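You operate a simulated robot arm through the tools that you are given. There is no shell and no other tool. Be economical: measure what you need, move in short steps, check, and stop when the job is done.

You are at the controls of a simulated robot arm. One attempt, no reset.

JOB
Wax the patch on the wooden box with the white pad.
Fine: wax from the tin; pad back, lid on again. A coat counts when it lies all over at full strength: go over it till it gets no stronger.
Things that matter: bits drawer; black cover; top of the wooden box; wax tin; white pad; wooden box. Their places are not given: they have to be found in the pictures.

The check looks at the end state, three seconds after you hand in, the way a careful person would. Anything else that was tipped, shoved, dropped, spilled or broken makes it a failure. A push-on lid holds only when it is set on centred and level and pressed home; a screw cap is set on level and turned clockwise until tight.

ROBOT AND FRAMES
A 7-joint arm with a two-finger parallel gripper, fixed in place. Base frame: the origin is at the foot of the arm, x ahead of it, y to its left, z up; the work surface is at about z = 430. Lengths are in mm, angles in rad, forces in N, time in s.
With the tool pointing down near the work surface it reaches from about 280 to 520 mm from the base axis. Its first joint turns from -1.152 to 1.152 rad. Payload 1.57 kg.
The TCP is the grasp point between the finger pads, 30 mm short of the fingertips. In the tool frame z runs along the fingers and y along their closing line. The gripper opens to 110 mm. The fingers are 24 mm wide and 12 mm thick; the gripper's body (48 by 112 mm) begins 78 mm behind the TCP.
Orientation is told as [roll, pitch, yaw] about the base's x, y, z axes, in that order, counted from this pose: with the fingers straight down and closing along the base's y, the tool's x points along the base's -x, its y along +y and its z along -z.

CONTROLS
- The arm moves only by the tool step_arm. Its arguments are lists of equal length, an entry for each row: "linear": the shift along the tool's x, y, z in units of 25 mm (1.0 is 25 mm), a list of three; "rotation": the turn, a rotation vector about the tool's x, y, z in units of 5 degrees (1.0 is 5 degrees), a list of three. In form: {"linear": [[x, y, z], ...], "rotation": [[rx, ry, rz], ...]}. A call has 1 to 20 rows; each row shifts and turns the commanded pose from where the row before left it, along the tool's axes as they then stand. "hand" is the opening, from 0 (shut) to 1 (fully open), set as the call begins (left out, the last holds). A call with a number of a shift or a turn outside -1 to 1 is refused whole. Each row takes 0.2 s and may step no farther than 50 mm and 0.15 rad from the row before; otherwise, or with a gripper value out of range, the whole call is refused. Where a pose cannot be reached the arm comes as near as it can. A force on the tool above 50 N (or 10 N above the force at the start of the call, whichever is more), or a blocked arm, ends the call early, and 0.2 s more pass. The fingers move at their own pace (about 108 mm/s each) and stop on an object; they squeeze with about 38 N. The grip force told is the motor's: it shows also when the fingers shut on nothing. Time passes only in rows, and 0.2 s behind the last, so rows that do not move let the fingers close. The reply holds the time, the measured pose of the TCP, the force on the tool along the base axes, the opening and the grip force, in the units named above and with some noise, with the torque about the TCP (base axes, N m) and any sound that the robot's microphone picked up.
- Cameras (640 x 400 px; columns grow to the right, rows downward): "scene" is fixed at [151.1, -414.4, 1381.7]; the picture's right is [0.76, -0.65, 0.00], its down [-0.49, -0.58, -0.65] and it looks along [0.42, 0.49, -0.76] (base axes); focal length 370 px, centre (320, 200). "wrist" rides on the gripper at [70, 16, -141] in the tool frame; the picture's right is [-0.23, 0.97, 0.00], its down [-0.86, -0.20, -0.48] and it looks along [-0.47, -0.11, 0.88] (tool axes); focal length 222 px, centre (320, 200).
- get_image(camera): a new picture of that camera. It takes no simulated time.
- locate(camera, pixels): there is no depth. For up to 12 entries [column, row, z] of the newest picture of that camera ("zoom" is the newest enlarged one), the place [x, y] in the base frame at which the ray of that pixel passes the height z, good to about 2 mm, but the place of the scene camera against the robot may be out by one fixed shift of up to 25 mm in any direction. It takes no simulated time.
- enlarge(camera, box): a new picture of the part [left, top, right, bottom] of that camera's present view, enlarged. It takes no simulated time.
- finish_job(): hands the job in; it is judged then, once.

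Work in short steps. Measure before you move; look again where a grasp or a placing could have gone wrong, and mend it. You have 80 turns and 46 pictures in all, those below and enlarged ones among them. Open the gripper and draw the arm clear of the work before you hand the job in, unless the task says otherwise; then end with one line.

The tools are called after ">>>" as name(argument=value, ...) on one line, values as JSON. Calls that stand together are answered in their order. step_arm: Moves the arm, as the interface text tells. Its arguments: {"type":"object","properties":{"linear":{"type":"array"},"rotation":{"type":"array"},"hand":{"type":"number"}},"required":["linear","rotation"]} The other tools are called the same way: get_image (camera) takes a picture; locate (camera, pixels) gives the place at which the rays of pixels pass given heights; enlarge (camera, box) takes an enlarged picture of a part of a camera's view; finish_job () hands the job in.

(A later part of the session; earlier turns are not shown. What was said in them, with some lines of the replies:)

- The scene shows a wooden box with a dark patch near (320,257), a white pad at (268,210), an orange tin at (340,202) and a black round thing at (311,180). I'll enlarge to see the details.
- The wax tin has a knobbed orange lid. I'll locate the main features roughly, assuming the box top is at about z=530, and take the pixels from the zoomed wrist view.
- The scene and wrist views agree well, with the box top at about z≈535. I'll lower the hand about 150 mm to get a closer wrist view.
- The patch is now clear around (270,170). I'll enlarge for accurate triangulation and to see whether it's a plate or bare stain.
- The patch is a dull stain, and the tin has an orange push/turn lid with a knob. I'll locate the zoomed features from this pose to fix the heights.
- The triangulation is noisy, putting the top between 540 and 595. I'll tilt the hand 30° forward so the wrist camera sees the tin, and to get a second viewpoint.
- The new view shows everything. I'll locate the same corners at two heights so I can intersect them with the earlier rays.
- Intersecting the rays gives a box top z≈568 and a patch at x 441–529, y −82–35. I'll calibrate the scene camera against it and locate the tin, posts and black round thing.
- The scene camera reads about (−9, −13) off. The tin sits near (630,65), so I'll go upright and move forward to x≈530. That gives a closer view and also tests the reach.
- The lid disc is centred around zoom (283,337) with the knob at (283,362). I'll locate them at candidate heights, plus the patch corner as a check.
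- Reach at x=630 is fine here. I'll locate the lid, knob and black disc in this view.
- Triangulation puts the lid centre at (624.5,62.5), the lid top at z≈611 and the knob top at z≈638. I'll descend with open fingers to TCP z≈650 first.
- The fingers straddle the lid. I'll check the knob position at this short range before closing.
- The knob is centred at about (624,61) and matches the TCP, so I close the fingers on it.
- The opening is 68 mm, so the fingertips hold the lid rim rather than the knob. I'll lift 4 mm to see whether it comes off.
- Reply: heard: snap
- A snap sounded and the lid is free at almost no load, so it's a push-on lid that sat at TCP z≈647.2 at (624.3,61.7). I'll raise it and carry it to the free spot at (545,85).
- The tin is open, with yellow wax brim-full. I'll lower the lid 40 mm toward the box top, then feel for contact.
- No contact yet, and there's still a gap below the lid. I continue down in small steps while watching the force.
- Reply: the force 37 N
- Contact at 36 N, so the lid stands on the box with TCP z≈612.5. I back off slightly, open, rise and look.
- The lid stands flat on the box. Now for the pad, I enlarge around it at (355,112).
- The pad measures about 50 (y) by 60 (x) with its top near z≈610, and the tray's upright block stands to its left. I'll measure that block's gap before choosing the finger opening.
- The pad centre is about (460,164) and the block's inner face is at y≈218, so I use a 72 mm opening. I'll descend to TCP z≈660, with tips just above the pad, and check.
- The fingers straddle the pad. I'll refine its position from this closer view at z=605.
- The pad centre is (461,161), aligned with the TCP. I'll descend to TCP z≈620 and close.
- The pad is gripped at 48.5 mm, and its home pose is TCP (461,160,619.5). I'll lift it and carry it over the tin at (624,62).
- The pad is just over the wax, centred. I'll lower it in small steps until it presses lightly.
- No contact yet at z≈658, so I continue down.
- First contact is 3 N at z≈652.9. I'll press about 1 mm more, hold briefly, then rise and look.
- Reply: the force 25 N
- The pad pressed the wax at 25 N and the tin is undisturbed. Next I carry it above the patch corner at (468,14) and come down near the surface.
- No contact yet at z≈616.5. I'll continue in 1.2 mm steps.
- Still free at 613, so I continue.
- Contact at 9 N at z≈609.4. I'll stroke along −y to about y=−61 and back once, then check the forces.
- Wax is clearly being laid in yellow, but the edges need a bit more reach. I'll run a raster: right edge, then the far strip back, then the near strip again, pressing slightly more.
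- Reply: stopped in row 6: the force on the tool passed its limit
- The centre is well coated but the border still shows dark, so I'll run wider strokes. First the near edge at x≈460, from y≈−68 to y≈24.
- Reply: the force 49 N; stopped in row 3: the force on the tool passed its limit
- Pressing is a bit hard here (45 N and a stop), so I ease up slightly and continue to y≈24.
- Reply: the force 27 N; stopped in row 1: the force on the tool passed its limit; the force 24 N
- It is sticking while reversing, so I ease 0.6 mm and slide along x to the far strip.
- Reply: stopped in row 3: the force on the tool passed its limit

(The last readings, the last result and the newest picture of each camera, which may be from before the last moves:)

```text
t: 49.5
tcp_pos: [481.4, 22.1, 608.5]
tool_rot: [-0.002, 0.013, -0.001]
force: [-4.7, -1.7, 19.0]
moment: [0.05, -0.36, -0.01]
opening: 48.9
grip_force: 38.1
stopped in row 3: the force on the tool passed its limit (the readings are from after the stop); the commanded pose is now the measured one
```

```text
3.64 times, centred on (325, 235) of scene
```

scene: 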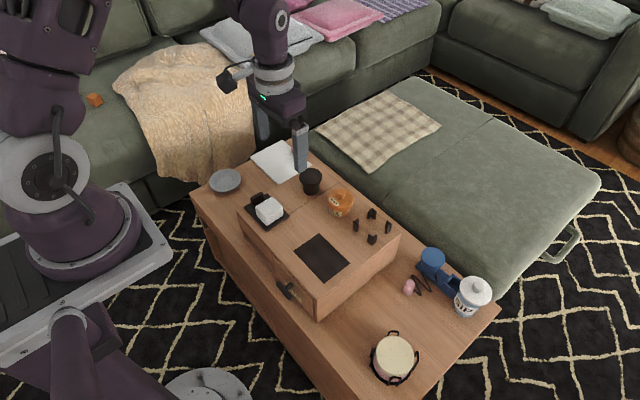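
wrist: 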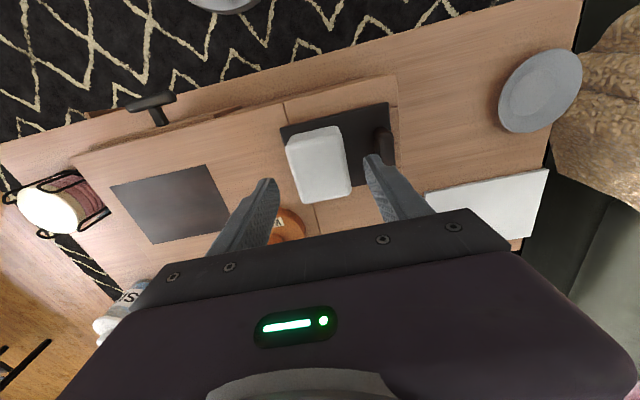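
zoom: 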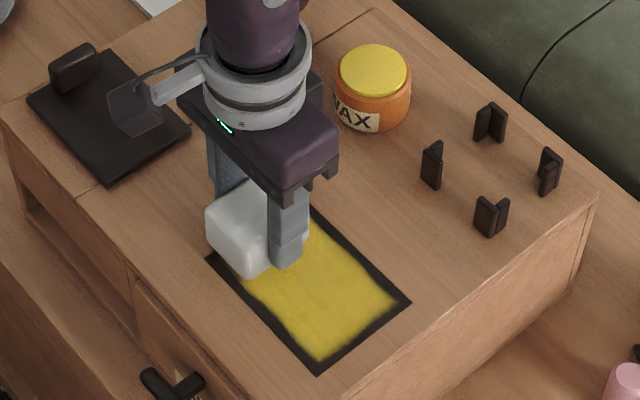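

The border is still dark even though the pad passed over it. I'll lift to inspect the coat and how the pad sits in the grip.

>>> step_arm(linear=[[0, 0, -0.5], [0, 0, -1], [0, 0, -1], [1, 0, -0.5], [1, 0, 0], [0, 0, 0]], rotation=[[0, 0, 0], [0, 0, 0], [0, 0, 0], [0, 0, 0], [0, 0, 0], [0, 0, 0]])

>>> get_image(camera="wrist")

>>> enlarge(camera="scene", box=[250, 170, 370, 290])

```text
t: 50.9
tcp_pos: [431.6, 22.2, 683.5]
tool_rot: [-0.001, 0.013, 0.0]
force: [0.3, -0.3, 0.7]
moment: [0.01, 0.02, 0.01]
opening: 48.7
grip_force: 37.7
```

```text
17 pictures are left
```

wrist: 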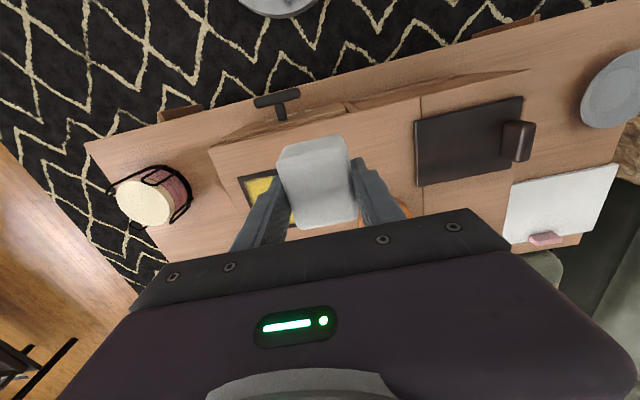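

```text
3.33 times, centred on (310, 230) of scene
```

zoom: 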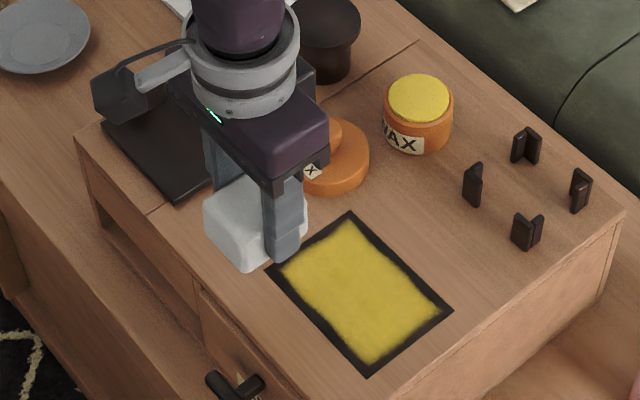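

The lid stands untouched and the coat covers the inner area, with the dark border left where the pad's centre hasn't come close. I'll square the slight pitch error and come down at the near-left edge at (450,29).

>>> step_arm(linear=[[-0.72, 0.27, 0], [0, 0, 1], [0, 0, 1], [0, 0, 0.86], [0, 0, 0]], rotation=[[0, -0.149, 0], [0, 0, 0], [0, 0, 0], [0, 0, 0], [0, 0, 0]])

>>> step_arm(linear=[[0, 0, 0.05], [0, 0, 0]], rotation=[[0, 0, 0], [0, 0, 0]])

>>> step_arm(linear=[[0, 0, 0.04], [0, 0, 0]], rotation=[[0, 0, 0], [0, 0, 0]])

```text
t: 52.1
tcp_pos: [449.0, 30.3, 612.9]
tool_rot: [-0.001, 0.0, -0.002]
force: [0.3, -0.2, -0.9]
moment: [0.0, -0.01, 0.01]
opening: 48.6
grip_force: 38.0
```

```text
t: 52.7
tcp_pos: [450.8, 28.7, 611.0]
tool_rot: [-0.002, 0.0, -0.001]
force: [0.0, -0.5, -0.5]
moment: [-0.04, -0.01, -0.03]
opening: 48.7
grip_force: 37.6
```

```text
t: 53.3
tcp_pos: [449.3, 29.6, 609.8]
tool_rot: [-0.002, -0.002, -0.001]
force: [-0.5, 0.4, 0.1]
moment: [0.02, -0.01, 0.01]
opening: 49.1
grip_force: 37.4
```

Nearly touching, so I lower in half-millimetre steps.

>>> step_arm(linear=[[0, 0, 0.02], [0, 0, 0]], rotation=[[0, 0, 0], [0, 0, 0]])

>>> step_arm(linear=[[0, 0, 0.02], [0, 0, 0]], rotation=[[0, 0, 0], [0, 0, 0]])

```text
t: 53.9
tcp_pos: [450.6, 28.7, 610.3]
tool_rot: [-0.001, 0.001, -0.001]
force: [-0.2, 0.0, 0.1]
moment: [-0.01, -0.02, -0.03]
opening: 48.8
grip_force: 38.0
```

```text
t: 54.5
tcp_pos: [449.5, 28.9, 607.5]
tool_rot: [-0.001, 0.0, -0.001]
force: [-1.1, -0.6, 10.3]
moment: [0.08, 0.01, 0.02]
opening: 48.6
grip_force: 38.2
```

10 N contact. I'll stroke along the near edge to y≈−76.

>>> step_arm(linear=[[0, -0.5, 0], [0, -0.5, 0], [0, -0.5, 0], [0, -0.5, 0], [0, -0.5, 0], [0, -0.5, 0], [0, -0.5, 0], [0, -0.5, 0], [0, -0.2, 0], [0, 0, 0]], rotation=[[0, 0, 0], [0, 0, 0], [0, 0, 0], [0, 0, 0], [0, 0, 0], [0, 0, 0], [0, 0, 0], [0, 0, 0], [0, 0, 0], [0, 0, 0]])

>>> step_arm(linear=[[-0.4, 0, 0], [-0.5, 0, 0], [-0.5, 0, 0], [-0.5, 0, 0], [-0.5, 0, 0], [-0.5, 0, 0], [0, 0, 0]], rotation=[[0, 0, 0], [0, 0, 0], [0, 0, 0], [0, 0, 0], [0, 0, 0], [0, 0, 0], [0, 0, 0]])

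>>> enlarge(camera="scene", box=[260, 190, 380, 300])

```text
t: 56.7
tcp_pos: [449.9, -76.4, 609.8]
tool_rot: [-0.003, 0.001, -0.003]
force: [0.0, 0.1, 0.2]
moment: [0.03, 0.01, 0.0]
opening: 48.6
grip_force: 38.2
```

```text
t: 58.3
tcp_pos: [522.0, -74.1, 609.0]
tool_rot: [-0.002, 0.0, -0.001]
force: [-0.4, 0.4, 0.0]
moment: [0.03, 0.04, -0.01]
opening: 48.7
grip_force: 38.3
```

```text
3.64 times, centred on (320, 245) of scene
```

zoom: 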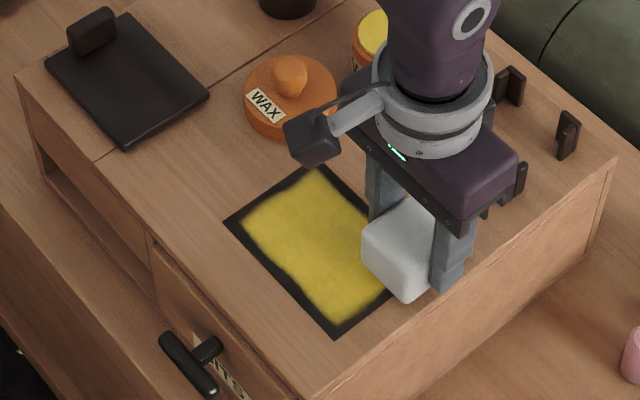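

Contact was lost toward the end, and even the pressed start corner stayed dark, so the pad has probably run dry. I'll go back to the tin and reload.

>>> step_arm(linear=[[0, 0, -0.9], [0, 0, -1], [0, 0, -1], [0, 0, -0.85], [-0.68, 0.91, 0], [-0.68, 0.91, 0], [-0.68, 0.91, 0], [-0.68, 0.91, 0], [-0.68, 0.91, 0], [-0.68, 0.91, 0], [0, 0, 0.8], [0, 0, 0.8], [0, 0, 0]], rotation=[[0, 0, 0], [0, 0, 0], [0, 0, 0], [0, 0, 0], [0, 0, 0], [0, 0, 0], [0, 0, 0], [0, 0, 0], [0, 0, 0], [0, 0, 0], [0, 0, 0], [0, 0, 0], [0, 0, 0]])

>>> step_arm(linear=[[0, 0, 0.2], [0, 0, 0.02], [0, 0, 0]], rotation=[[0, 0, 0], [0, 0, 0], [0, 0, 0]])

```text
t: 61.1
tcp_pos: [625.0, 60.9, 660.1]
tool_rot: [-0.002, -0.001, -0.003]
force: [1.0, 0.4, 0.2]
moment: [0.0, -0.03, 0.02]
opening: 48.9
grip_force: 38.3
```

```text
t: 61.9
tcp_pos: [626.3, 60.7, 656.8]
tool_rot: [-0.003, -0.001, -0.002]
force: [-0.6, 0.4, -0.1]
moment: [-0.02, -0.02, 0.01]
opening: 48.6
grip_force: 38.5
```

Above the wax at z≈656, I lower in small steps to press at about 20 N.

>>> step_arm(linear=[[0.04, 0.04, 0.08], [0, 0, 0]], rotation=[[0, 0, 0], [0, 0, 0]])

>>> step_arm(linear=[[0, 0, 0.05], [0, 0, 0]], rotation=[[0, 0, 0], [0, 0, 0]])

>>> step_arm(linear=[[0, 0, 0.03], [0, 0, 0], [0, 0, 0]], rotation=[[0, 0, 0], [0, 0, 0], [0, 0, 0]])

```text
t: 62.5
tcp_pos: [624.7, 61.2, 654.3]
tool_rot: [-0.002, 0.0, -0.001]
force: [0.4, -0.4, -1.4]
moment: [-0.01, -0.02, 0.02]
opening: 48.8
grip_force: 37.8
```

```text
t: 63.1
tcp_pos: [624.7, 62.1, 653.8]
tool_rot: [-0.001, 0.001, -0.002]
force: [-0.1, -0.9, 1.3]
moment: [-0.01, 0.02, -0.02]
opening: 48.7
grip_force: 38.1
```

```text
t: 63.9
tcp_pos: [624.1, 61.8, 653.1]
tool_rot: [-0.001, -0.001, 0.0]
force: [-3.0, -0.7, 15.9]
moment: [0.0, 0.12, -0.01]
opening: 48.9
grip_force: 37.4
```

Loaded at 16 N. I return to the near-left corner at (451,24), coming down by dead reckoning to the height that gave 10 N there.

>>> step_arm(linear=[[0, 0, -0.96], [0, 0, -1], [0.989, -0.216, 0], [0.989, -0.216, 0], [0.989, -0.216, 0], [0.989, -0.216, 0], [0.989, -0.216, 0], [0.989, -0.216, 0], [0.989, -0.216, 0], [0, 0, 1], [0, 0, 1], [0, 0, 1], [0, 0, 0.7], [0, 0, 0.03], [0, 0, 0]], rotation=[[0, 0, 0], [0, 0, 0], [0, 0, 0], [0, 0, 0], [0, 0, 0], [0, 0, 0], [0, 0, 0], [0, 0, 0], [0, 0, 0], [0, 0, 0], [0, 0, 0], [0, 0, 0], [0, 0, 0], [0, 0, 0], [0, 0, 0]])

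>>> step_arm(linear=[[0, 0, 0.01], [0, -0.3, 0], [0, -0.3, 0], [0, 0, 0]], rotation=[[0, 0, 0], [0, 0, 0], [0, 0, 0], [0, 0, 0]])

```text
t: 67.1
tcp_pos: [450.6, 25.4, 609.4]
tool_rot: [-0.001, 0.001, -0.002]
force: [-1.5, 0.0, 11.0]
moment: [0.08, -0.02, 0.02]
opening: 48.4
grip_force: 37.5
```

```text
t: 68.1
tcp_pos: [453.0, 12.2, 609.5]
tool_rot: [0.0, -0.004, -0.002]
force: [3.6, 20.3, 39.3]
moment: [0.68, 0.11, -0.13]
opening: 48.9
grip_force: 37.7
```

The press rises while dragging, to 39 N. I ease 0.25 mm and continue, then check.

>>> step_arm(linear=[[0, -0.3, -0.01], [0, -0.4, 0], [0, -0.4, 0], [0, -0.4, 0], [0, 0, 0]], rotation=[[0, 0, 0], [0, 0, 0], [0, 0, 0], [0, 0, 0], [0, 0, 0]])

>>> step_arm(linear=[[0, -0.4, 0.01], [0, -0.4, 0.01], [0, -0.4, 0.0], [0, -0.4, 0.0], [0, -0.3, 0], [0, 0, 0]], rotation=[[0, 0, 0], [0, 0, 0], [0, 0, 0], [0, 0, 0], [0, 0, 0], [0, 0, 0]])

>>> enlarge(camera="scene", box=[260, 200, 370, 300])

```text
t: 69.3
tcp_pos: [450.1, -28.6, 609.7]
tool_rot: [-0.001, 0.002, -0.003]
force: [-0.4, 9.6, 23.4]
moment: [0.48, -0.19, 0.03]
opening: 48.7
grip_force: 38.0
```

```text
t: 70.7
tcp_pos: [451.9, -74.5, 608.7]
tool_rot: [-0.002, -0.002, 0.0]
force: [-0.4, 19.0, 40.9]
moment: [0.65, 0.11, 0.02]
opening: 48.7
grip_force: 38.1
```

```text
4.00 times, centred on (315, 250) of scene
```

zoom: 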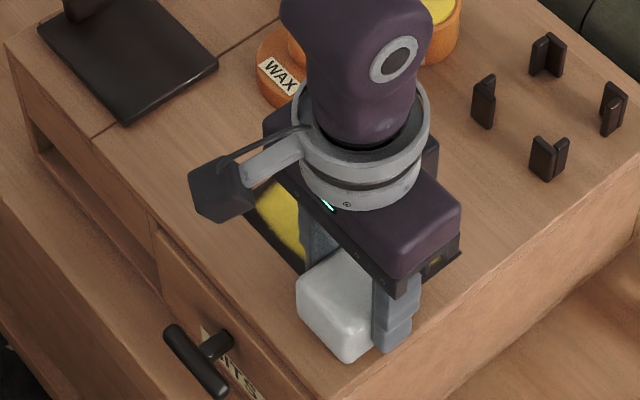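

The near edge got firm contact at 23–41 N, yet a thin dark rim shows. I ease slightly and go along the right edge and the far edge with the fresh load before inspecting.

>>> step_arm(linear=[[-0.3, 0.05, -0.02], [-0.4, 0, 0], [-0.4, 0, 0], [-0.4, 0, 0], [-0.4, 0, 0], [-0.4, 0, 0], [-0.3, 0, 0], [0, 0, 0]], rotation=[[0, 0, 0], [0, 0, 0], [0, 0, 0], [0, 0, 0], [0, 0, 0], [0, 0, 0], [0, 0, 0], [0, 0, 0]])

>>> step_arm(linear=[[0.1, 0.4, 0], [0.1, 0.4, 0], [0, 0.4, 0], [0, 0.4, 0], [0, 0.4, 0], [0, 0.4, 0], [0, 0.4, 0], [0, 0.4, 0], [0, 0.35, 0], [0, 0, 0]], rotation=[[0, 0, 0], [0, 0, 0], [0, 0, 0], [0, 0, 0], [0, 0, 0], [0, 0, 0], [0, 0, 0], [0, 0, 0], [0, 0, 0], [0, 0, 0]])

```text
t: 72.5
tcp_pos: [514.0, -75.7, 609.5]
tool_rot: [-0.002, 0.0, -0.004]
force: [-7.2, 1.2, 15.0]
moment: [0.09, 0.14, 0.04]
opening: 48.8
grip_force: 38.1
```

```text
t: 74.7
tcp_pos: [511.4, 14.1, 608.6]
tool_rot: [-0.001, 0.0, -0.001]
force: [0.0, -0.6, 0.4]
moment: [0.02, -0.02, -0.02]
opening: 48.8
grip_force: 37.7
```

Contact faded toward the far-left end. I press 0.75 mm lower there, rub back and forth, then go through the middle.

>>> step_arm(linear=[[0, 0, 0.03], [0, -0.3, 0], [0, -0.4, 0], [0, 0, 0]], rotation=[[0, 0, 0], [0, 0, 0], [0, 0, 0], [0, 0, 0]])

>>> step_arm(linear=[[0, 0.3, 0], [0, 0.3, 0], [0, 0.2, 0], [0, 0, 0]], rotation=[[0, 0, 0], [0, 0, 0], [0, 0, 0], [0, 0, 0]])

>>> step_arm(linear=[[0.4, 0, 0], [0.4, 0.1, 0], [0.4, 0.1, 0], [0.4, 0, 0], [0, 0, 0]], rotation=[[0, 0, 0], [0, 0, 0], [0, 0, 0], [0, 0, 0], [0, 0, 0]])

```text
t: 75.7
tcp_pos: [510.2, -2.1, 609.4]
tool_rot: [-0.002, -0.001, -0.001]
force: [0.6, 4.4, 8.5]
moment: [0.23, -0.05, 0.0]
opening: 48.7
grip_force: 38.0
```

```text
t: 76.7
tcp_pos: [510.1, 17.7, 609.6]
tool_rot: [-0.001, 0.001, -0.001]
force: [0.4, -6.3, 10.9]
moment: [-0.14, -0.03, -0.04]
opening: 48.9
grip_force: 38.0
```

```text
t: 77.9
tcp_pos: [473.1, 22.9, 609.0]
tool_rot: [-0.001, -0.003, -0.003]
force: [15.2, 0.4, 31.0]
moment: [0.09, -0.16, 0.01]
opening: 48.6
grip_force: 37.4
```

Good contact throughout at 8–31 N. Now I lift, move aside and inspect the coat closely.

>>> step_arm(linear=[[0, 0, -0.8], [0, 0, -1], [0, 0, -1], [0.8, 1, -0.8], [0, 1, 0], [0, 1, 0], [0, 1, 0], [0, 0.5, 0], [0, 0, 0]], rotation=[[0, 0, 0], [0, 0, 0], [0, 0, 0], [0, 0, 0], [0, 0, 0], [0, 0, 0], [0, 0, 0], [0, 0, 0], [0, 0, 0]])

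>>> enlarge(camera="scene", box=[285, 225, 360, 290])

>>> enlarge(camera="wrist", box=[100, 80, 360, 240])

```text
t: 79.9
tcp_pos: [450.2, 135.1, 696.8]
tool_rot: [-0.002, 0.0, -0.002]
force: [-0.5, -0.3, -0.6]
moment: [0.0, 0.02, -0.01]
opening: 48.6
grip_force: 37.9
```

```text
6.15 times, centred on (322, 258) of scene
```

zoom: 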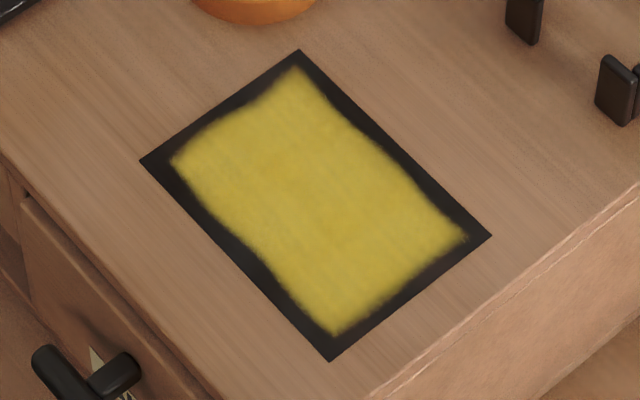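

```text
2.46 times, centred on (230, 160) of wrist
```

zoom: 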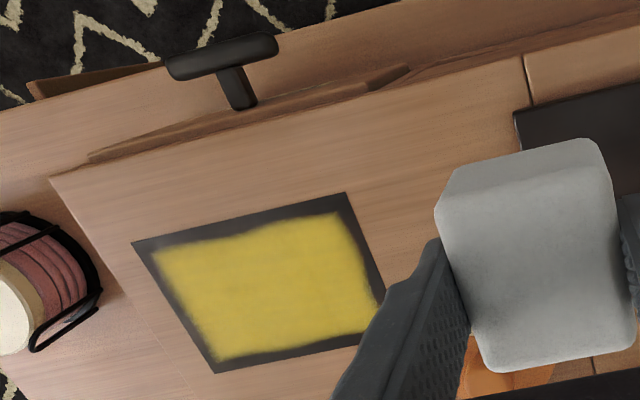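

The coat edge is the same soft outline as before the second wax load, despite firm passes on all borders, so it appears to end there. To be sure of full strength I'll reload once more and do a final full pass. First the tin, using dead reckoning for the height.

>>> step_arm(linear=[[-0.997, -0.417, 0], [-0.997, -0.417, 0], [-0.997, -0.417, 0], [-0.997, -0.417, 0], [-0.997, -0.417, 0], [-0.997, -0.417, 0], [-0.997, -0.417, 0], [0, 0, 0.8], [0, 0, 0.8], [0, 0, 0.1], [0, 0, 0.06], [0, 0, 0]], rotation=[[0, 0, 0], [0, 0, 0], [0, 0, 0], [0, 0, 0], [0, 0, 0], [0, 0, 0], [0, 0, 0], [0, 0, 0], [0, 0, 0], [0, 0, 0], [0, 0, 0], [0, 0, 0]])

>>> step_arm(linear=[[0, 0, 0.03], [0, 0, 0], [0, 0, 0]], rotation=[[0, 0, 0], [0, 0, 0], [0, 0, 0]])

```text
t: 82.5
tcp_pos: [624.5, 62.2, 653.6]
tool_rot: [-0.003, 0.001, -0.002]
force: [0.1, -0.5, -0.3]
moment: [0.01, -0.05, 0.04]
opening: 48.5
grip_force: 37.9
```

```text
t: 83.3
tcp_pos: [624.7, 61.4, 653.0]
tool_rot: [-0.004, 0.0, -0.001]
force: [-1.6, 2.3, 7.6]
moment: [0.08, 0.07, 0.01]
opening: 48.8
grip_force: 38.5
```

Light contact at 7.6 N. I press 0.5 mm more, then carry the pad back to the near-left corner of the patch.

>>> step_arm(linear=[[0, 0, 0.02], [0, 0, 0], [0, 0, 0]], rotation=[[0, 0, 0], [0, 0, 0], [0, 0, 0]])

>>> step_arm(linear=[[0, 0, -0.96], [0, 0, -1], [0.989, -0.216, 0], [0.989, -0.216, 0], [0.989, -0.216, 0], [0.989, -0.216, 0], [0.989, -0.216, 0], [0.989, -0.216, 0], [0.989, -0.216, 0], [0, 0, 1], [0, 0, 1], [0, 0, 1], [0, 0, 0.7], [0, 0, 0.02], [0, 0, 0]], rotation=[[0, 0, 0], [0, 0, 0], [0, 0, 0], [0, 0, 0], [0, 0, 0], [0, 0, 0], [0, 0, 0], [0, 0, 0], [0, 0, 0], [0, 0, 0], [0, 0, 0], [0, 0, 0], [0, 0, 0], [0, 0, 0], [0, 0, 0]])

>>> step_arm(linear=[[0, -0.4, 0], [0, -0.4, 0], [0, -0.4, 0.0], [0, -0.4, 0.01], [0, -0.4, 0], [0, -0.4, 0], [0, -0.4, 0], [0, -0.4, 0], [0, -0.4, 0], [-0.4, 0, 0], [-0.4, 0, 0], [0, 0, 0]], rotation=[[0, 0, 0], [0, 0, 0], [0, 0, 0], [0, 0, 0], [0, 0, 0], [0, 0, 0], [0, 0, 0], [0, 0, 0], [0, 0, 0], [0, 0, 0], [0, 0, 0], [0, 0, 0]])

```text
t: 84.1
tcp_pos: [625.1, 62.0, 653.4]
tool_rot: [-0.002, -0.001, -0.003]
force: [-3.4, 2.7, 21.2]
moment: [0.16, 0.12, -0.03]
opening: 48.4
grip_force: 37.8
```

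```text
t: 87.3
tcp_pos: [451.2, 24.8, 608.5]
tool_rot: [-0.002, 0.0, -0.002]
force: [-5.9, 0.7, 35.9]
moment: [0.14, 0.07, 0.03]
opening: 48.6
grip_force: 38.3
```

```text
t: 88.5
tcp_pos: [452.4, -22.4, 608.7]
tool_rot: [0.003, -0.002, 0.0]
force: [-3.1, 2.2, 16.9]
moment: [-0.06, 0.12, -0.03]
opening: 48.6
grip_force: 38.2
stopped in row 6: the force on the tool passed its limit (the readings are from after the stop); the commanded pose is now the measured one
```

It stopped on force at y=−22. I ease 0.5 mm and continue the raster.

>>> step_arm(linear=[[0, -0.3, -0.02], [0, -0.4, 0], [0, -0.4, 0], [0, -0.4, 0], [0, -0.4, 0], [-0.4, 0, 0], [-0.4, 0, 0], [0, 0, 0]], rotation=[[0, 0, 0], [0, 0, 0], [0, 0, 0], [0, 0, 0], [0, 0, 0], [0, 0, 0], [0, 0, 0], [0, 0, 0]])

>>> step_arm(linear=[[0, 0.4, 0], [0, 0.4, 0], [0, 0.4, 0], [0, 0.4, 0], [0, 0.4, 0], [0, 0.4, 0], [0, 0.4, 0], [0, 0.4, 0], [0, 0.4, 0], [0, 0, 0]], rotation=[[0, 0, 0], [0, 0, 0], [0, 0, 0], [0, 0, 0], [0, 0, 0], [0, 0, 0], [0, 0, 0], [0, 0, 0], [0, 0, 0], [0, 0, 0]])

```text
t: 90.3
tcp_pos: [471.4, -68.5, 609.3]
tool_rot: [0.0, -0.001, 0.001]
force: [-6.8, -4.2, 15.3]
moment: [-0.18, 0.22, 0.0]
opening: 48.7
grip_force: 37.9
```

```text
t: 92.5
tcp_pos: [473.9, 19.6, 610.1]
tool_rot: [0.001, -0.002, 0.0]
force: [0.8, -3.9, 7.6]
moment: [-0.19, 0.06, 0.02]
opening: 48.8
grip_force: 38.1
```

Contact is steady at 8–15 N. Next come the middle-far strip and the far edge.

>>> step_arm(linear=[[-0.4, 0, 0], [-0.4, 0, 0], [-0.2, 0, 0.01], [0, -0.4, 0], [0, -0.4, 0], [0, -0.4, 0], [0, -0.4, 0], [0, -0.4, 0], [0, -0.4, 0], [0, -0.4, 0], [0, -0.4, 0], [0, -0.4, 0], [0, 0, 0]], rotation=[[0, 0, 0], [0, 0, 0], [0, 0, 0], [0, 0, 0], [0, 0, 0], [0, 0, 0], [0, 0, 0], [0, 0, 0], [0, 0, 0], [0, 0, 0], [0, 0, 0], [0, 0, 0], [0, 0, 0]])

>>> step_arm(linear=[[-0.4, 0, 0], [-0.2, 0, 0], [0, 0.4, 0], [0, 0.4, 0], [0, 0.4, 0], [0, 0.4, 0], [0, 0.4, 0], [0, 0.4, 0], [0, 0.4, 0], [0, 0.4, 0], [0, 0.35, 0], [0, 0, 0]], rotation=[[0, 0, 0], [0, 0, 0], [0, 0, 0], [0, 0, 0], [0, 0, 0], [0, 0, 0], [0, 0, 0], [0, 0, 0], [0, 0, 0], [0, 0, 0], [0, 0, 0], [0, 0, 0]])

```text
t: 95.3
tcp_pos: [498.3, -68.0, 607.9]
tool_rot: [0.002, -0.004, 0.0]
force: [1.2, 7.9, 16.8]
moment: [0.16, 0.09, -0.04]
opening: 48.6
grip_force: 37.8
```

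```text
t: 98.0
tcp_pos: [513.4, 20.2, 609.3]
tool_rot: [0.0, -0.003, 0.002]
force: [-0.7, -1.7, 2.9]
moment: [-0.1, 0.03, -0.04]
opening: 48.8
grip_force: 38.4
```

The raster is complete. I lift, carry the pad above its tray at (461,160) and inspect the coat.

>>> step_arm(linear=[[0, 0, -0.5], [0, 0, -1], [0, 0, -1], [0, 0, -0.7], [0.35, 0.935, 0], [0.35, 0.935, 0], [0.35, 0.935, 0], [0.35, 0.935, 0], [0.35, 0.935, 0], [0.35, 0.935, 0], [0, 0, 0]], rotation=[[0, 0, 0], [0, 0, 0], [0, 0, 0], [0, 0, 0], [0, 0, 0], [0, 0, 0], [0, 0, 0], [0, 0, 0], [0, 0, 0], [0, 0, 0], [0, 0, 0]])

>>> enlarge(camera="scene", box=[285, 225, 360, 290])

```text
t: 100.3
tcp_pos: [460.1, 161.9, 689.3]
tool_rot: [0.003, -0.001, 0.0]
force: [0.4, -0.1, -0.4]
moment: [0.01, 0.01, -0.01]
opening: 48.7
grip_force: 37.6
```

```text
6.15 times, centred on (322, 258) of scene
```

zoom: 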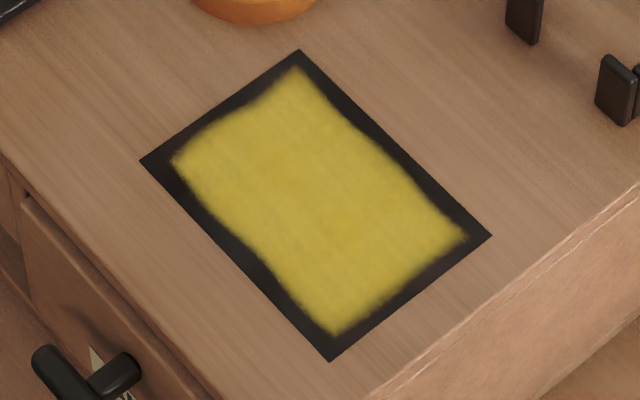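

The coat is unchanged from before this pass, so it is at full strength. I'm above the tray (460,162) and lower the pad to just above its home height.

>>> step_arm(linear=[[-0.02, -0.05, 1], [0, 0, 1], [0, 0, 0.6], [0, 0, 0]], rotation=[[0, 0, 0], [0, 0, 0], [0, 0, 0], [0, 0, 0]])

>>> step_arm(linear=[[0, 0, 0.1], [0, 0, 0]], rotation=[[0, 0, 0], [0, 0, 0]])

>>> step_arm(linear=[[0, 0, 0.05], [0, 0, 0]], rotation=[[0, 0, 0], [0, 0, 0]])

```text
t: 101.3
tcp_pos: [460.6, 160.6, 624.5]
tool_rot: [0.001, -0.003, -0.001]
force: [0.2, 0.8, -0.4]
moment: [-0.01, 0.01, -0.04]
opening: 48.9
grip_force: 38.4
```

```text
t: 102.0
tcp_pos: [459.7, 160.2, 622.4]
tool_rot: [0.003, -0.003, -0.001]
force: [0.2, 0.0, 0.0]
moment: [0.0, 0.01, 0.01]
opening: 48.7
grip_force: 38.0
```

```text
t: 102.5
tcp_pos: [460.8, 159.2, 621.0]
tool_rot: [0.002, -0.001, 0.0]
force: [-0.7, 0.0, -0.1]
moment: [-0.01, -0.03, -0.03]
opening: 48.9
grip_force: 37.9
```

No contact yet at 621, so I continue gently.

>>> step_arm(linear=[[0, 0, 0.05], [0, 0, 0]], rotation=[[0, 0, 0], [0, 0, 0]])

>>> step_arm(linear=[[0, 0, 0.03], [0, 0, 0]], rotation=[[0, 0, 0], [0, 0, 0]])

>>> step_arm(linear=[[0, 0, 0.03], [0, 0, 0]], rotation=[[0, 0, 0], [0, 0, 0]])

```text
t: 103.2
tcp_pos: [460.3, 159.8, 619.0]
tool_rot: [0.002, -0.002, 0.001]
force: [-0.1, 0.3, -0.2]
moment: [0.0, -0.04, -0.02]
opening: 48.8
grip_force: 38.2
```

```text
t: 103.8
tcp_pos: [460.0, 159.9, 619.1]
tool_rot: [0.003, -0.001, -0.001]
force: [-0.4, -0.4, 2.4]
moment: [-0.07, 0.04, -0.05]
opening: 48.6
grip_force: 37.7
```

```text
t: 104.3
tcp_pos: [460.9, 159.4, 618.4]
tool_rot: [0.0, -0.003, 0.0]
force: [-5.8, -1.6, 31.0]
moment: [-0.21, 0.32, -0.02]
opening: 48.7
grip_force: 38.1
```

The pad is on the tray. I back off 0.7 mm, open to 70 mm (the block stays clear), rise and look.

>>> step_arm(linear=[[0, 0, -0.03], [0, 0, 0]], rotation=[[0, 0, 0], [0, 0, 0]])

>>> step_arm(linear=[[0, 0, 0], [0, 0, 0], [0, 0, 0], [0, 0, -0.5], [0, 0, -1], [0, 0, -1], [0, 0, -1], [0, 0, -1], [-0.8, -0.8, -0.5], [-0.8, -0.8, 0]], rotation=[[0, 0, 0], [0, 0, 0], [0, 0, 0], [0, 0, 0], [0, 0, 0], [0, 0, 0], [0, 0, 0], [0, 0, 0], [0, 0, 0], [0, 0, 0]], hand=0.64)

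>>> get_image(camera="wrist")

```text
t: 105.0
tcp_pos: [460.6, 159.6, 619.0]
tool_rot: [0.001, -0.005, 0.0]
force: [2.4, 0.9, 4.1]
moment: [-0.06, -0.04, 0.05]
opening: 48.8
grip_force: 38.6
```

```text
t: 107.2
tcp_pos: [501.5, 119.2, 743.3]
tool_rot: [0.001, -0.002, 0.001]
force: [0.3, 0.0, -0.3]
moment: [0.03, 0.02, 0.01]
opening: 70.3
grip_force: 0.0
```

```text
10 pictures are left
```

wrist: 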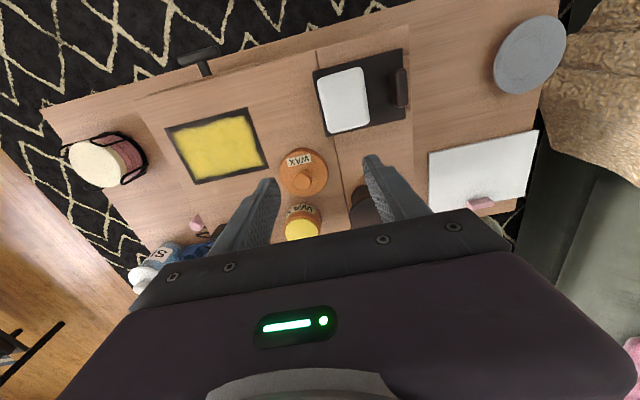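

The pad is back on its tray and everything else stands. Now I go to the lid at (545,85), open fully, and check alignment from above.

>>> step_arm(linear=[[-0.87, -0.7, 0], [-0.87, -0.68, 0], [0, 0, 1], [0, 0, 1], [0, 0, 1], [0, 0, 0]], rotation=[[0, 0, 0], [0, 0, 0], [0, 0, 0], [0, 0, 0], [0, 0, 0], [0, 0, 0]], hand=1)

>>> enlarge(camera="wrist", box=[220, 90, 420, 230])

>>> locate(camera="zoom", pixels=[[320, 200, 580]])

```text
t: 108.5
tcp_pos: [545.8, 82.2, 669.4]
tool_rot: [0.002, -0.001, 0.0]
force: [-0.5, 0.3, -1.5]
moment: [0.0, 0.01, 0.03]
opening: 109.9
grip_force: 0.1
```

```text
2.86 times, centred on (320, 160) of wrist
```

zoom: 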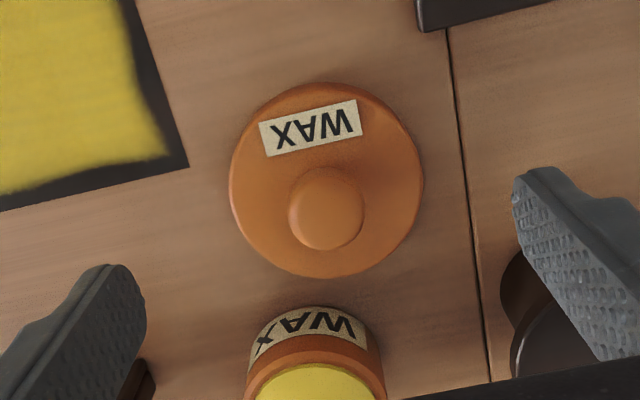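

```text
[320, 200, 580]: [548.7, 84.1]
```

I'll locate the lid outline, centred around (326,180), to confirm its centre in x and y, plus the wax disc.

>>> locate(camera="zoom", pixels=[[229, 180, 580], [423, 180, 580], [326, 82, 580], [326, 277, 580], [326, 180, 580], [326, 220, 604], [188, 167, 568], [316, 365, 610]])

```text
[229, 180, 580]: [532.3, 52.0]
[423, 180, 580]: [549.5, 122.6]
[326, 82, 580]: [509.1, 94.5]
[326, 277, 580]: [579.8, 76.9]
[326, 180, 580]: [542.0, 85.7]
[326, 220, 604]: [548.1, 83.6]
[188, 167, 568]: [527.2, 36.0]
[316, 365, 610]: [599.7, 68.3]
```

The lid centre is (543.5,86), matching where I set it down. I'll descend to the same grip height of 612.6 and close.

>>> step_arm(linear=[[0.05, 0.14, 0.9], [0, 0, 0.9], [0, 0, 0.44], [0, 0, 0]], rotation=[[0, 0, 0], [0, 0, 0], [0, 0, 0], [0, 0, 0]])

>>> step_arm(linear=[[0, 0, 0], [0, 0, 0], [0, 0, 0]], rotation=[[0, 0, 0], [0, 0, 0], [0, 0, 0]], hand=0)

```text
t: 109.5
tcp_pos: [542.2, 86.4, 613.4]
tool_rot: [0.001, -0.002, 0.001]
force: [0.1, 0.1, -1.1]
moment: [0.02, 0.02, -0.03]
opening: 109.8
grip_force: 0.1
```

```text
t: 110.3
tcp_pos: [541.6, 87.1, 614.0]
tool_rot: [0.0, 0.0, 0.001]
force: [-0.1, -0.8, 0.3]
moment: [-0.04, 0.03, 0.02]
opening: 68.5
grip_force: 38.5
```

Gripped at 68.5 mm, with the TCP about 2.6 mm nearer in x than at removal, so the seating target is TCP (621.7,61.8). I'll lift, move over the tin and look.

>>> step_arm(linear=[[0, 0, -0.5], [0, 0, -1], [0, 0, -1], [-0.8, -0.252, 0], [-0.8, -0.252, 0], [-0.8, -0.252, 0], [-0.8, -0.252, 0], [0, 0, 0]], rotation=[[0, 0, 0], [0, 0, 0], [0, 0, 0], [0, 0, 0], [0, 0, 0], [0, 0, 0], [0, 0, 0], [0, 0, 0]])

>>> enlarge(camera="wrist", box=[220, 90, 420, 230])

>>> enlarge(camera="scene", box=[305, 160, 375, 220])

```text
t: 112.2
tcp_pos: [624.1, 62.7, 675.6]
tool_rot: [0.002, -0.004, 0.0]
force: [-0.4, 0.1, -0.4]
moment: [-0.02, 0.0, 0.0]
opening: 68.1
grip_force: 38.4
```

```text
2.86 times, centred on (320, 160) of wrist
```

zoom: 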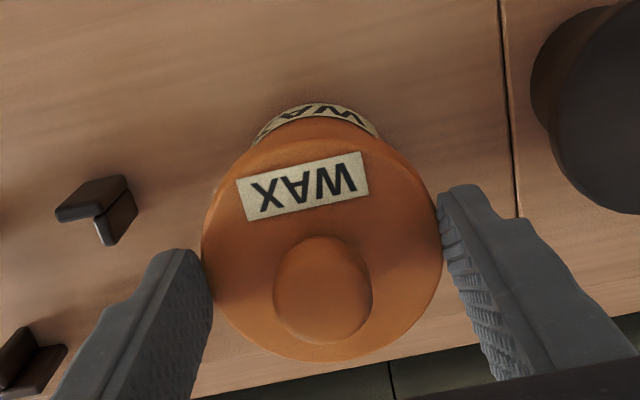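

```text
6.67 times, centred on (340, 190) of scene
```

zoom: 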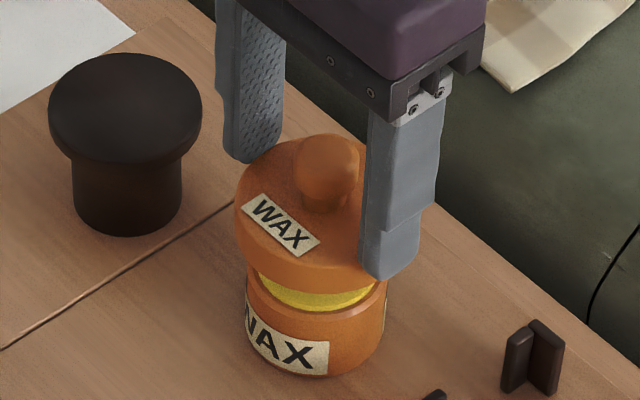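

The lid is nearly over the tin. I take some still readings to average the position before lowering.

>>> step_arm(linear=[[0, 0, 0]], rotation=[[0, 0, 0]])

>>> step_arm(linear=[[0, 0, 0]], rotation=[[0, 0, 0]])

>>> step_arm(linear=[[0, 0, 0]], rotation=[[0, 0, 0]])

>>> locate(camera="wrist", pixels=[[320, 160, 600]])

```text
t: 112.5
tcp_pos: [623.6, 62.5, 674.5]
tool_rot: [0.001, -0.002, 0.001]
force: [-0.3, -0.5, 0.2]
moment: [0.02, 0.0, -0.01]
opening: 67.9
grip_force: 38.6
```

```text
t: 113.0
tcp_pos: [623.5, 62.2, 675.1]
tool_rot: [0.001, -0.002, 0.0]
force: [-0.2, -1.4, -0.3]
moment: [-0.03, -0.01, 0.0]
opening: 68.4
grip_force: 38.1
```

```text
t: 113.3
tcp_pos: [623.0, 62.7, 675.4]
tool_rot: [0.003, -0.002, 0.001]
force: [0.0, -0.2, -0.4]
moment: [0.0, 0.03, 0.0]
opening: 68.5
grip_force: 37.8
```

```text
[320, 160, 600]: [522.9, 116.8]
```

The mean position is (623.5,62.5). I shift −0.5 mm in x and −0.7 mm in y, lower to ≈655, then step down.

>>> step_arm(linear=[[0.02, -0.028, 0.4], [0, 0, 0.4], [0, 0, 0]], rotation=[[0, 0, 0], [0, 0, 0], [0, 0, 0]])

>>> step_arm(linear=[[0, 0, 0.08], [0, 0, 0]], rotation=[[0, 0, 0], [0, 0, 0]])

>>> step_arm(linear=[[0, 0, 0.06], [0, 0, 0]], rotation=[[0, 0, 0], [0, 0, 0]])

```text
t: 114.2
tcp_pos: [623.1, 62.2, 656.5]
tool_rot: [0.003, 0.001, -0.001]
force: [-0.8, -0.3, -0.1]
moment: [0.0, -0.01, -0.01]
opening: 68.0
grip_force: 38.3
```

```text
t: 114.8
tcp_pos: [621.7, 62.7, 652.6]
tool_rot: [0.003, -0.002, 0.0]
force: [-0.1, -0.4, 0.1]
moment: [-0.03, 0.0, -0.01]
opening: 68.5
grip_force: 37.7
```

```text
t: 115.3
tcp_pos: [623.0, 62.2, 651.9]
tool_rot: [0.001, -0.001, 0.001]
force: [-0.4, -0.3, -0.9]
moment: [-0.03, -0.03, 0.0]
opening: 68.4
grip_force: 37.6
```

The lid is going down free of contact at z≈652. I continue in about 1 mm steps.

>>> step_arm(linear=[[0, 0, 0.05], [0, 0, 0]], rotation=[[0, 0, 0], [0, 0, 0]])

>>> step_arm(linear=[[0, 0, 0.04], [0, 0, 0]], rotation=[[0, 0, 0], [0, 0, 0]])

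>>> step_arm(linear=[[0, 0, 0.04], [0, 0, 0]], rotation=[[0, 0, 0], [0, 0, 0]])

```text
t: 116.0
tcp_pos: [622.5, 61.4, 650.4]
tool_rot: [0.001, -0.003, -0.001]
force: [-0.6, -0.4, 0.2]
moment: [-0.02, 0.01, 0.03]
opening: 68.3
grip_force: 38.3
```

```text
t: 116.5
tcp_pos: [622.3, 61.8, 648.9]
tool_rot: [0.002, -0.003, 0.001]
force: [-0.3, -1.1, -0.2]
moment: [-0.01, -0.01, 0.0]
opening: 68.1
grip_force: 38.1
```

```text
t: 117.2
tcp_pos: [622.6, 61.0, 648.6]
tool_rot: [0.003, -0.002, 0.001]
force: [0.2, 0.2, -1.1]
moment: [0.02, 0.01, 0.0]
opening: 68.4
grip_force: 37.8
```

Still no force at 648.6, so I continue.

>>> step_arm(linear=[[0, 0, 0.03], [0, 0, 0]], rotation=[[0, 0, 0], [0, 0, 0]])

>>> step_arm(linear=[[0, 0, 0.03], [0, 0, 0]], rotation=[[0, 0, 0], [0, 0, 0]])

>>> step_arm(linear=[[0, 0, 0.03], [0, 0, 0]], rotation=[[0, 0, 0], [0, 0, 0]])

```text
t: 117.8
tcp_pos: [622.0, 62.1, 647.7]
tool_rot: [0.003, -0.002, 0.002]
force: [-0.1, -0.4, 0.6]
moment: [0.01, 0.0, -0.02]
opening: 68.3
grip_force: 38.8
```

```text
t: 118.3
tcp_pos: [622.4, 63.5, 646.9]
tool_rot: [0.001, -0.002, -0.001]
force: [-0.1, -0.9, -0.8]
moment: [-0.03, -0.04, -0.02]
opening: 68.3
grip_force: 38.0
```

```text
t: 119.0
tcp_pos: [622.8, 62.8, 645.3]
tool_rot: [0.002, -0.001, -0.002]
force: [-0.2, -0.3, -0.6]
moment: [-0.02, -0.01, 0.0]
opening: 68.2
grip_force: 38.2
```

No contact yet. The fingers likely slid a little on the lid at the snap, so the seat is lower. I continue in 0.75–1 mm steps.

>>> step_arm(linear=[[0, 0, 0.03], [0, 0, 0]], rotation=[[0, 0, 0], [0, 0, 0]])

>>> step_arm(linear=[[0, 0, 0.03], [0, 0, 0]], rotation=[[0, 0, 0], [0, 0, 0]])

>>> step_arm(linear=[[0, 0, 0.03], [0, 0, 0]], rotation=[[0, 0, 0], [0, 0, 0]])

>>> enlarge(camera="scene", box=[305, 160, 375, 220])

```text
t: 119.5
tcp_pos: [621.2, 62.6, 645.2]
tool_rot: [0.002, -0.001, -0.001]
force: [-0.6, -0.1, -0.4]
moment: [-0.05, 0.01, 0.0]
opening: 68.7
grip_force: 37.5
```

```text
t: 120.2
tcp_pos: [622.5, 61.7, 646.1]
tool_rot: [0.004, -0.005, 0.0]
force: [-7.4, 1.6, 24.0]
moment: [-0.09, 0.3, -0.02]
opening: 68.5
grip_force: 37.7
heard: snap
```

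```text
t: 120.8
tcp_pos: [623.0, 62.3, 645.0]
tool_rot: [0.003, -0.005, 0.001]
force: [-6.3, 0.1, 35.0]
moment: [0.03, 0.2, 0.0]
opening: 68.4
grip_force: 37.8
```

```text
6.67 times, centred on (340, 190) of scene
```

zoom: 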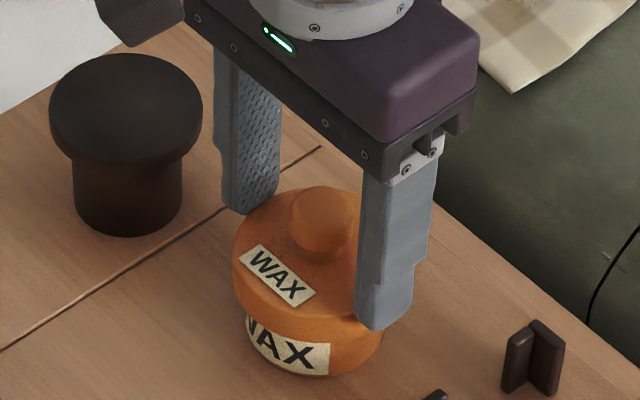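

The lid snapped home under 35 N and looks level. I relieve the pressure, open, rise and draw back.

>>> step_arm(linear=[[0, 0, -0.035], [0, 0, 0]], rotation=[[0, 0, 0], [0, 0, 0]])

>>> step_arm(linear=[[0, 0, 0], [0, 0, 0], [0, 0, 0], [0, 0, -0.5], [0, 0, -1], [0, 0, -1], [0, 0, -1], [0, 0, -1], [0, 0, -1], [1, 0, -0.5], [1, 0, -0.5], [1, 0, 0], [1, 0, 0], [1, 0, 0], [0, 0, 0]], rotation=[[0, 0, 0], [0, 0, 0], [0, 0, 0], [0, 0, 0], [0, 0, 0], [0, 0, 0], [0, 0, 0], [0, 0, 0], [0, 0, 0], [0, 0, 0], [0, 0, 0], [0, 0, 0], [0, 0, 0], [0, 0, 0], [0, 0, 0]], hand=1)

>>> enlarge(camera="scene", box=[230, 150, 410, 290])

>>> enlarge(camera="wrist", box=[180, 50, 440, 230])

```text
t: 121.3
tcp_pos: [622.6, 61.6, 645.7]
tool_rot: [0.002, -0.004, 0.001]
force: [5.7, 2.5, 10.5]
moment: [0.08, -0.45, 0.05]
opening: 68.2
grip_force: 37.9
```

```text
t: 124.5
tcp_pos: [498.1, 61.5, 807.1]
tool_rot: [0.003, -0.003, -0.001]
force: [0.0, 0.0, 0.2]
moment: [0.0, -0.01, 0.0]
opening: 109.8
grip_force: 0.1
```

```text
2.86 times, centred on (320, 220) of scene
```

zoom: 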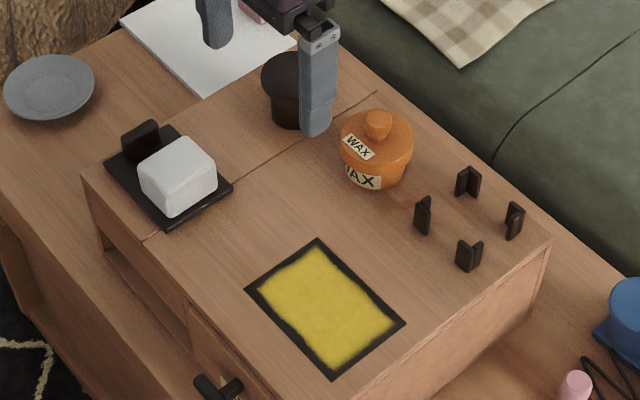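

```text
2.22 times, centred on (310, 140) of wrist
```

zoom: 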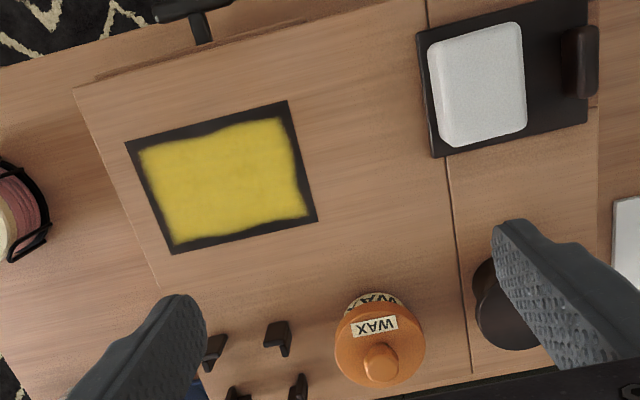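

The pad is on its tray, the lid is snapped on level, the coat is even and nothing else has moved. The arm is clear with the gripper open, so I hand in.

>>> finish_job()

```text
The job is handed in.
```

I waxed the patch with the white pad, put the pad back on its tray and snapped the lid back onto the tin. I went over it until a last full pass with fresh wax changed nothing. A dark border, very roughly 5–10 mm wide, stayed uncoated all round; I took it to be where the coat ends, but I can't be certain.
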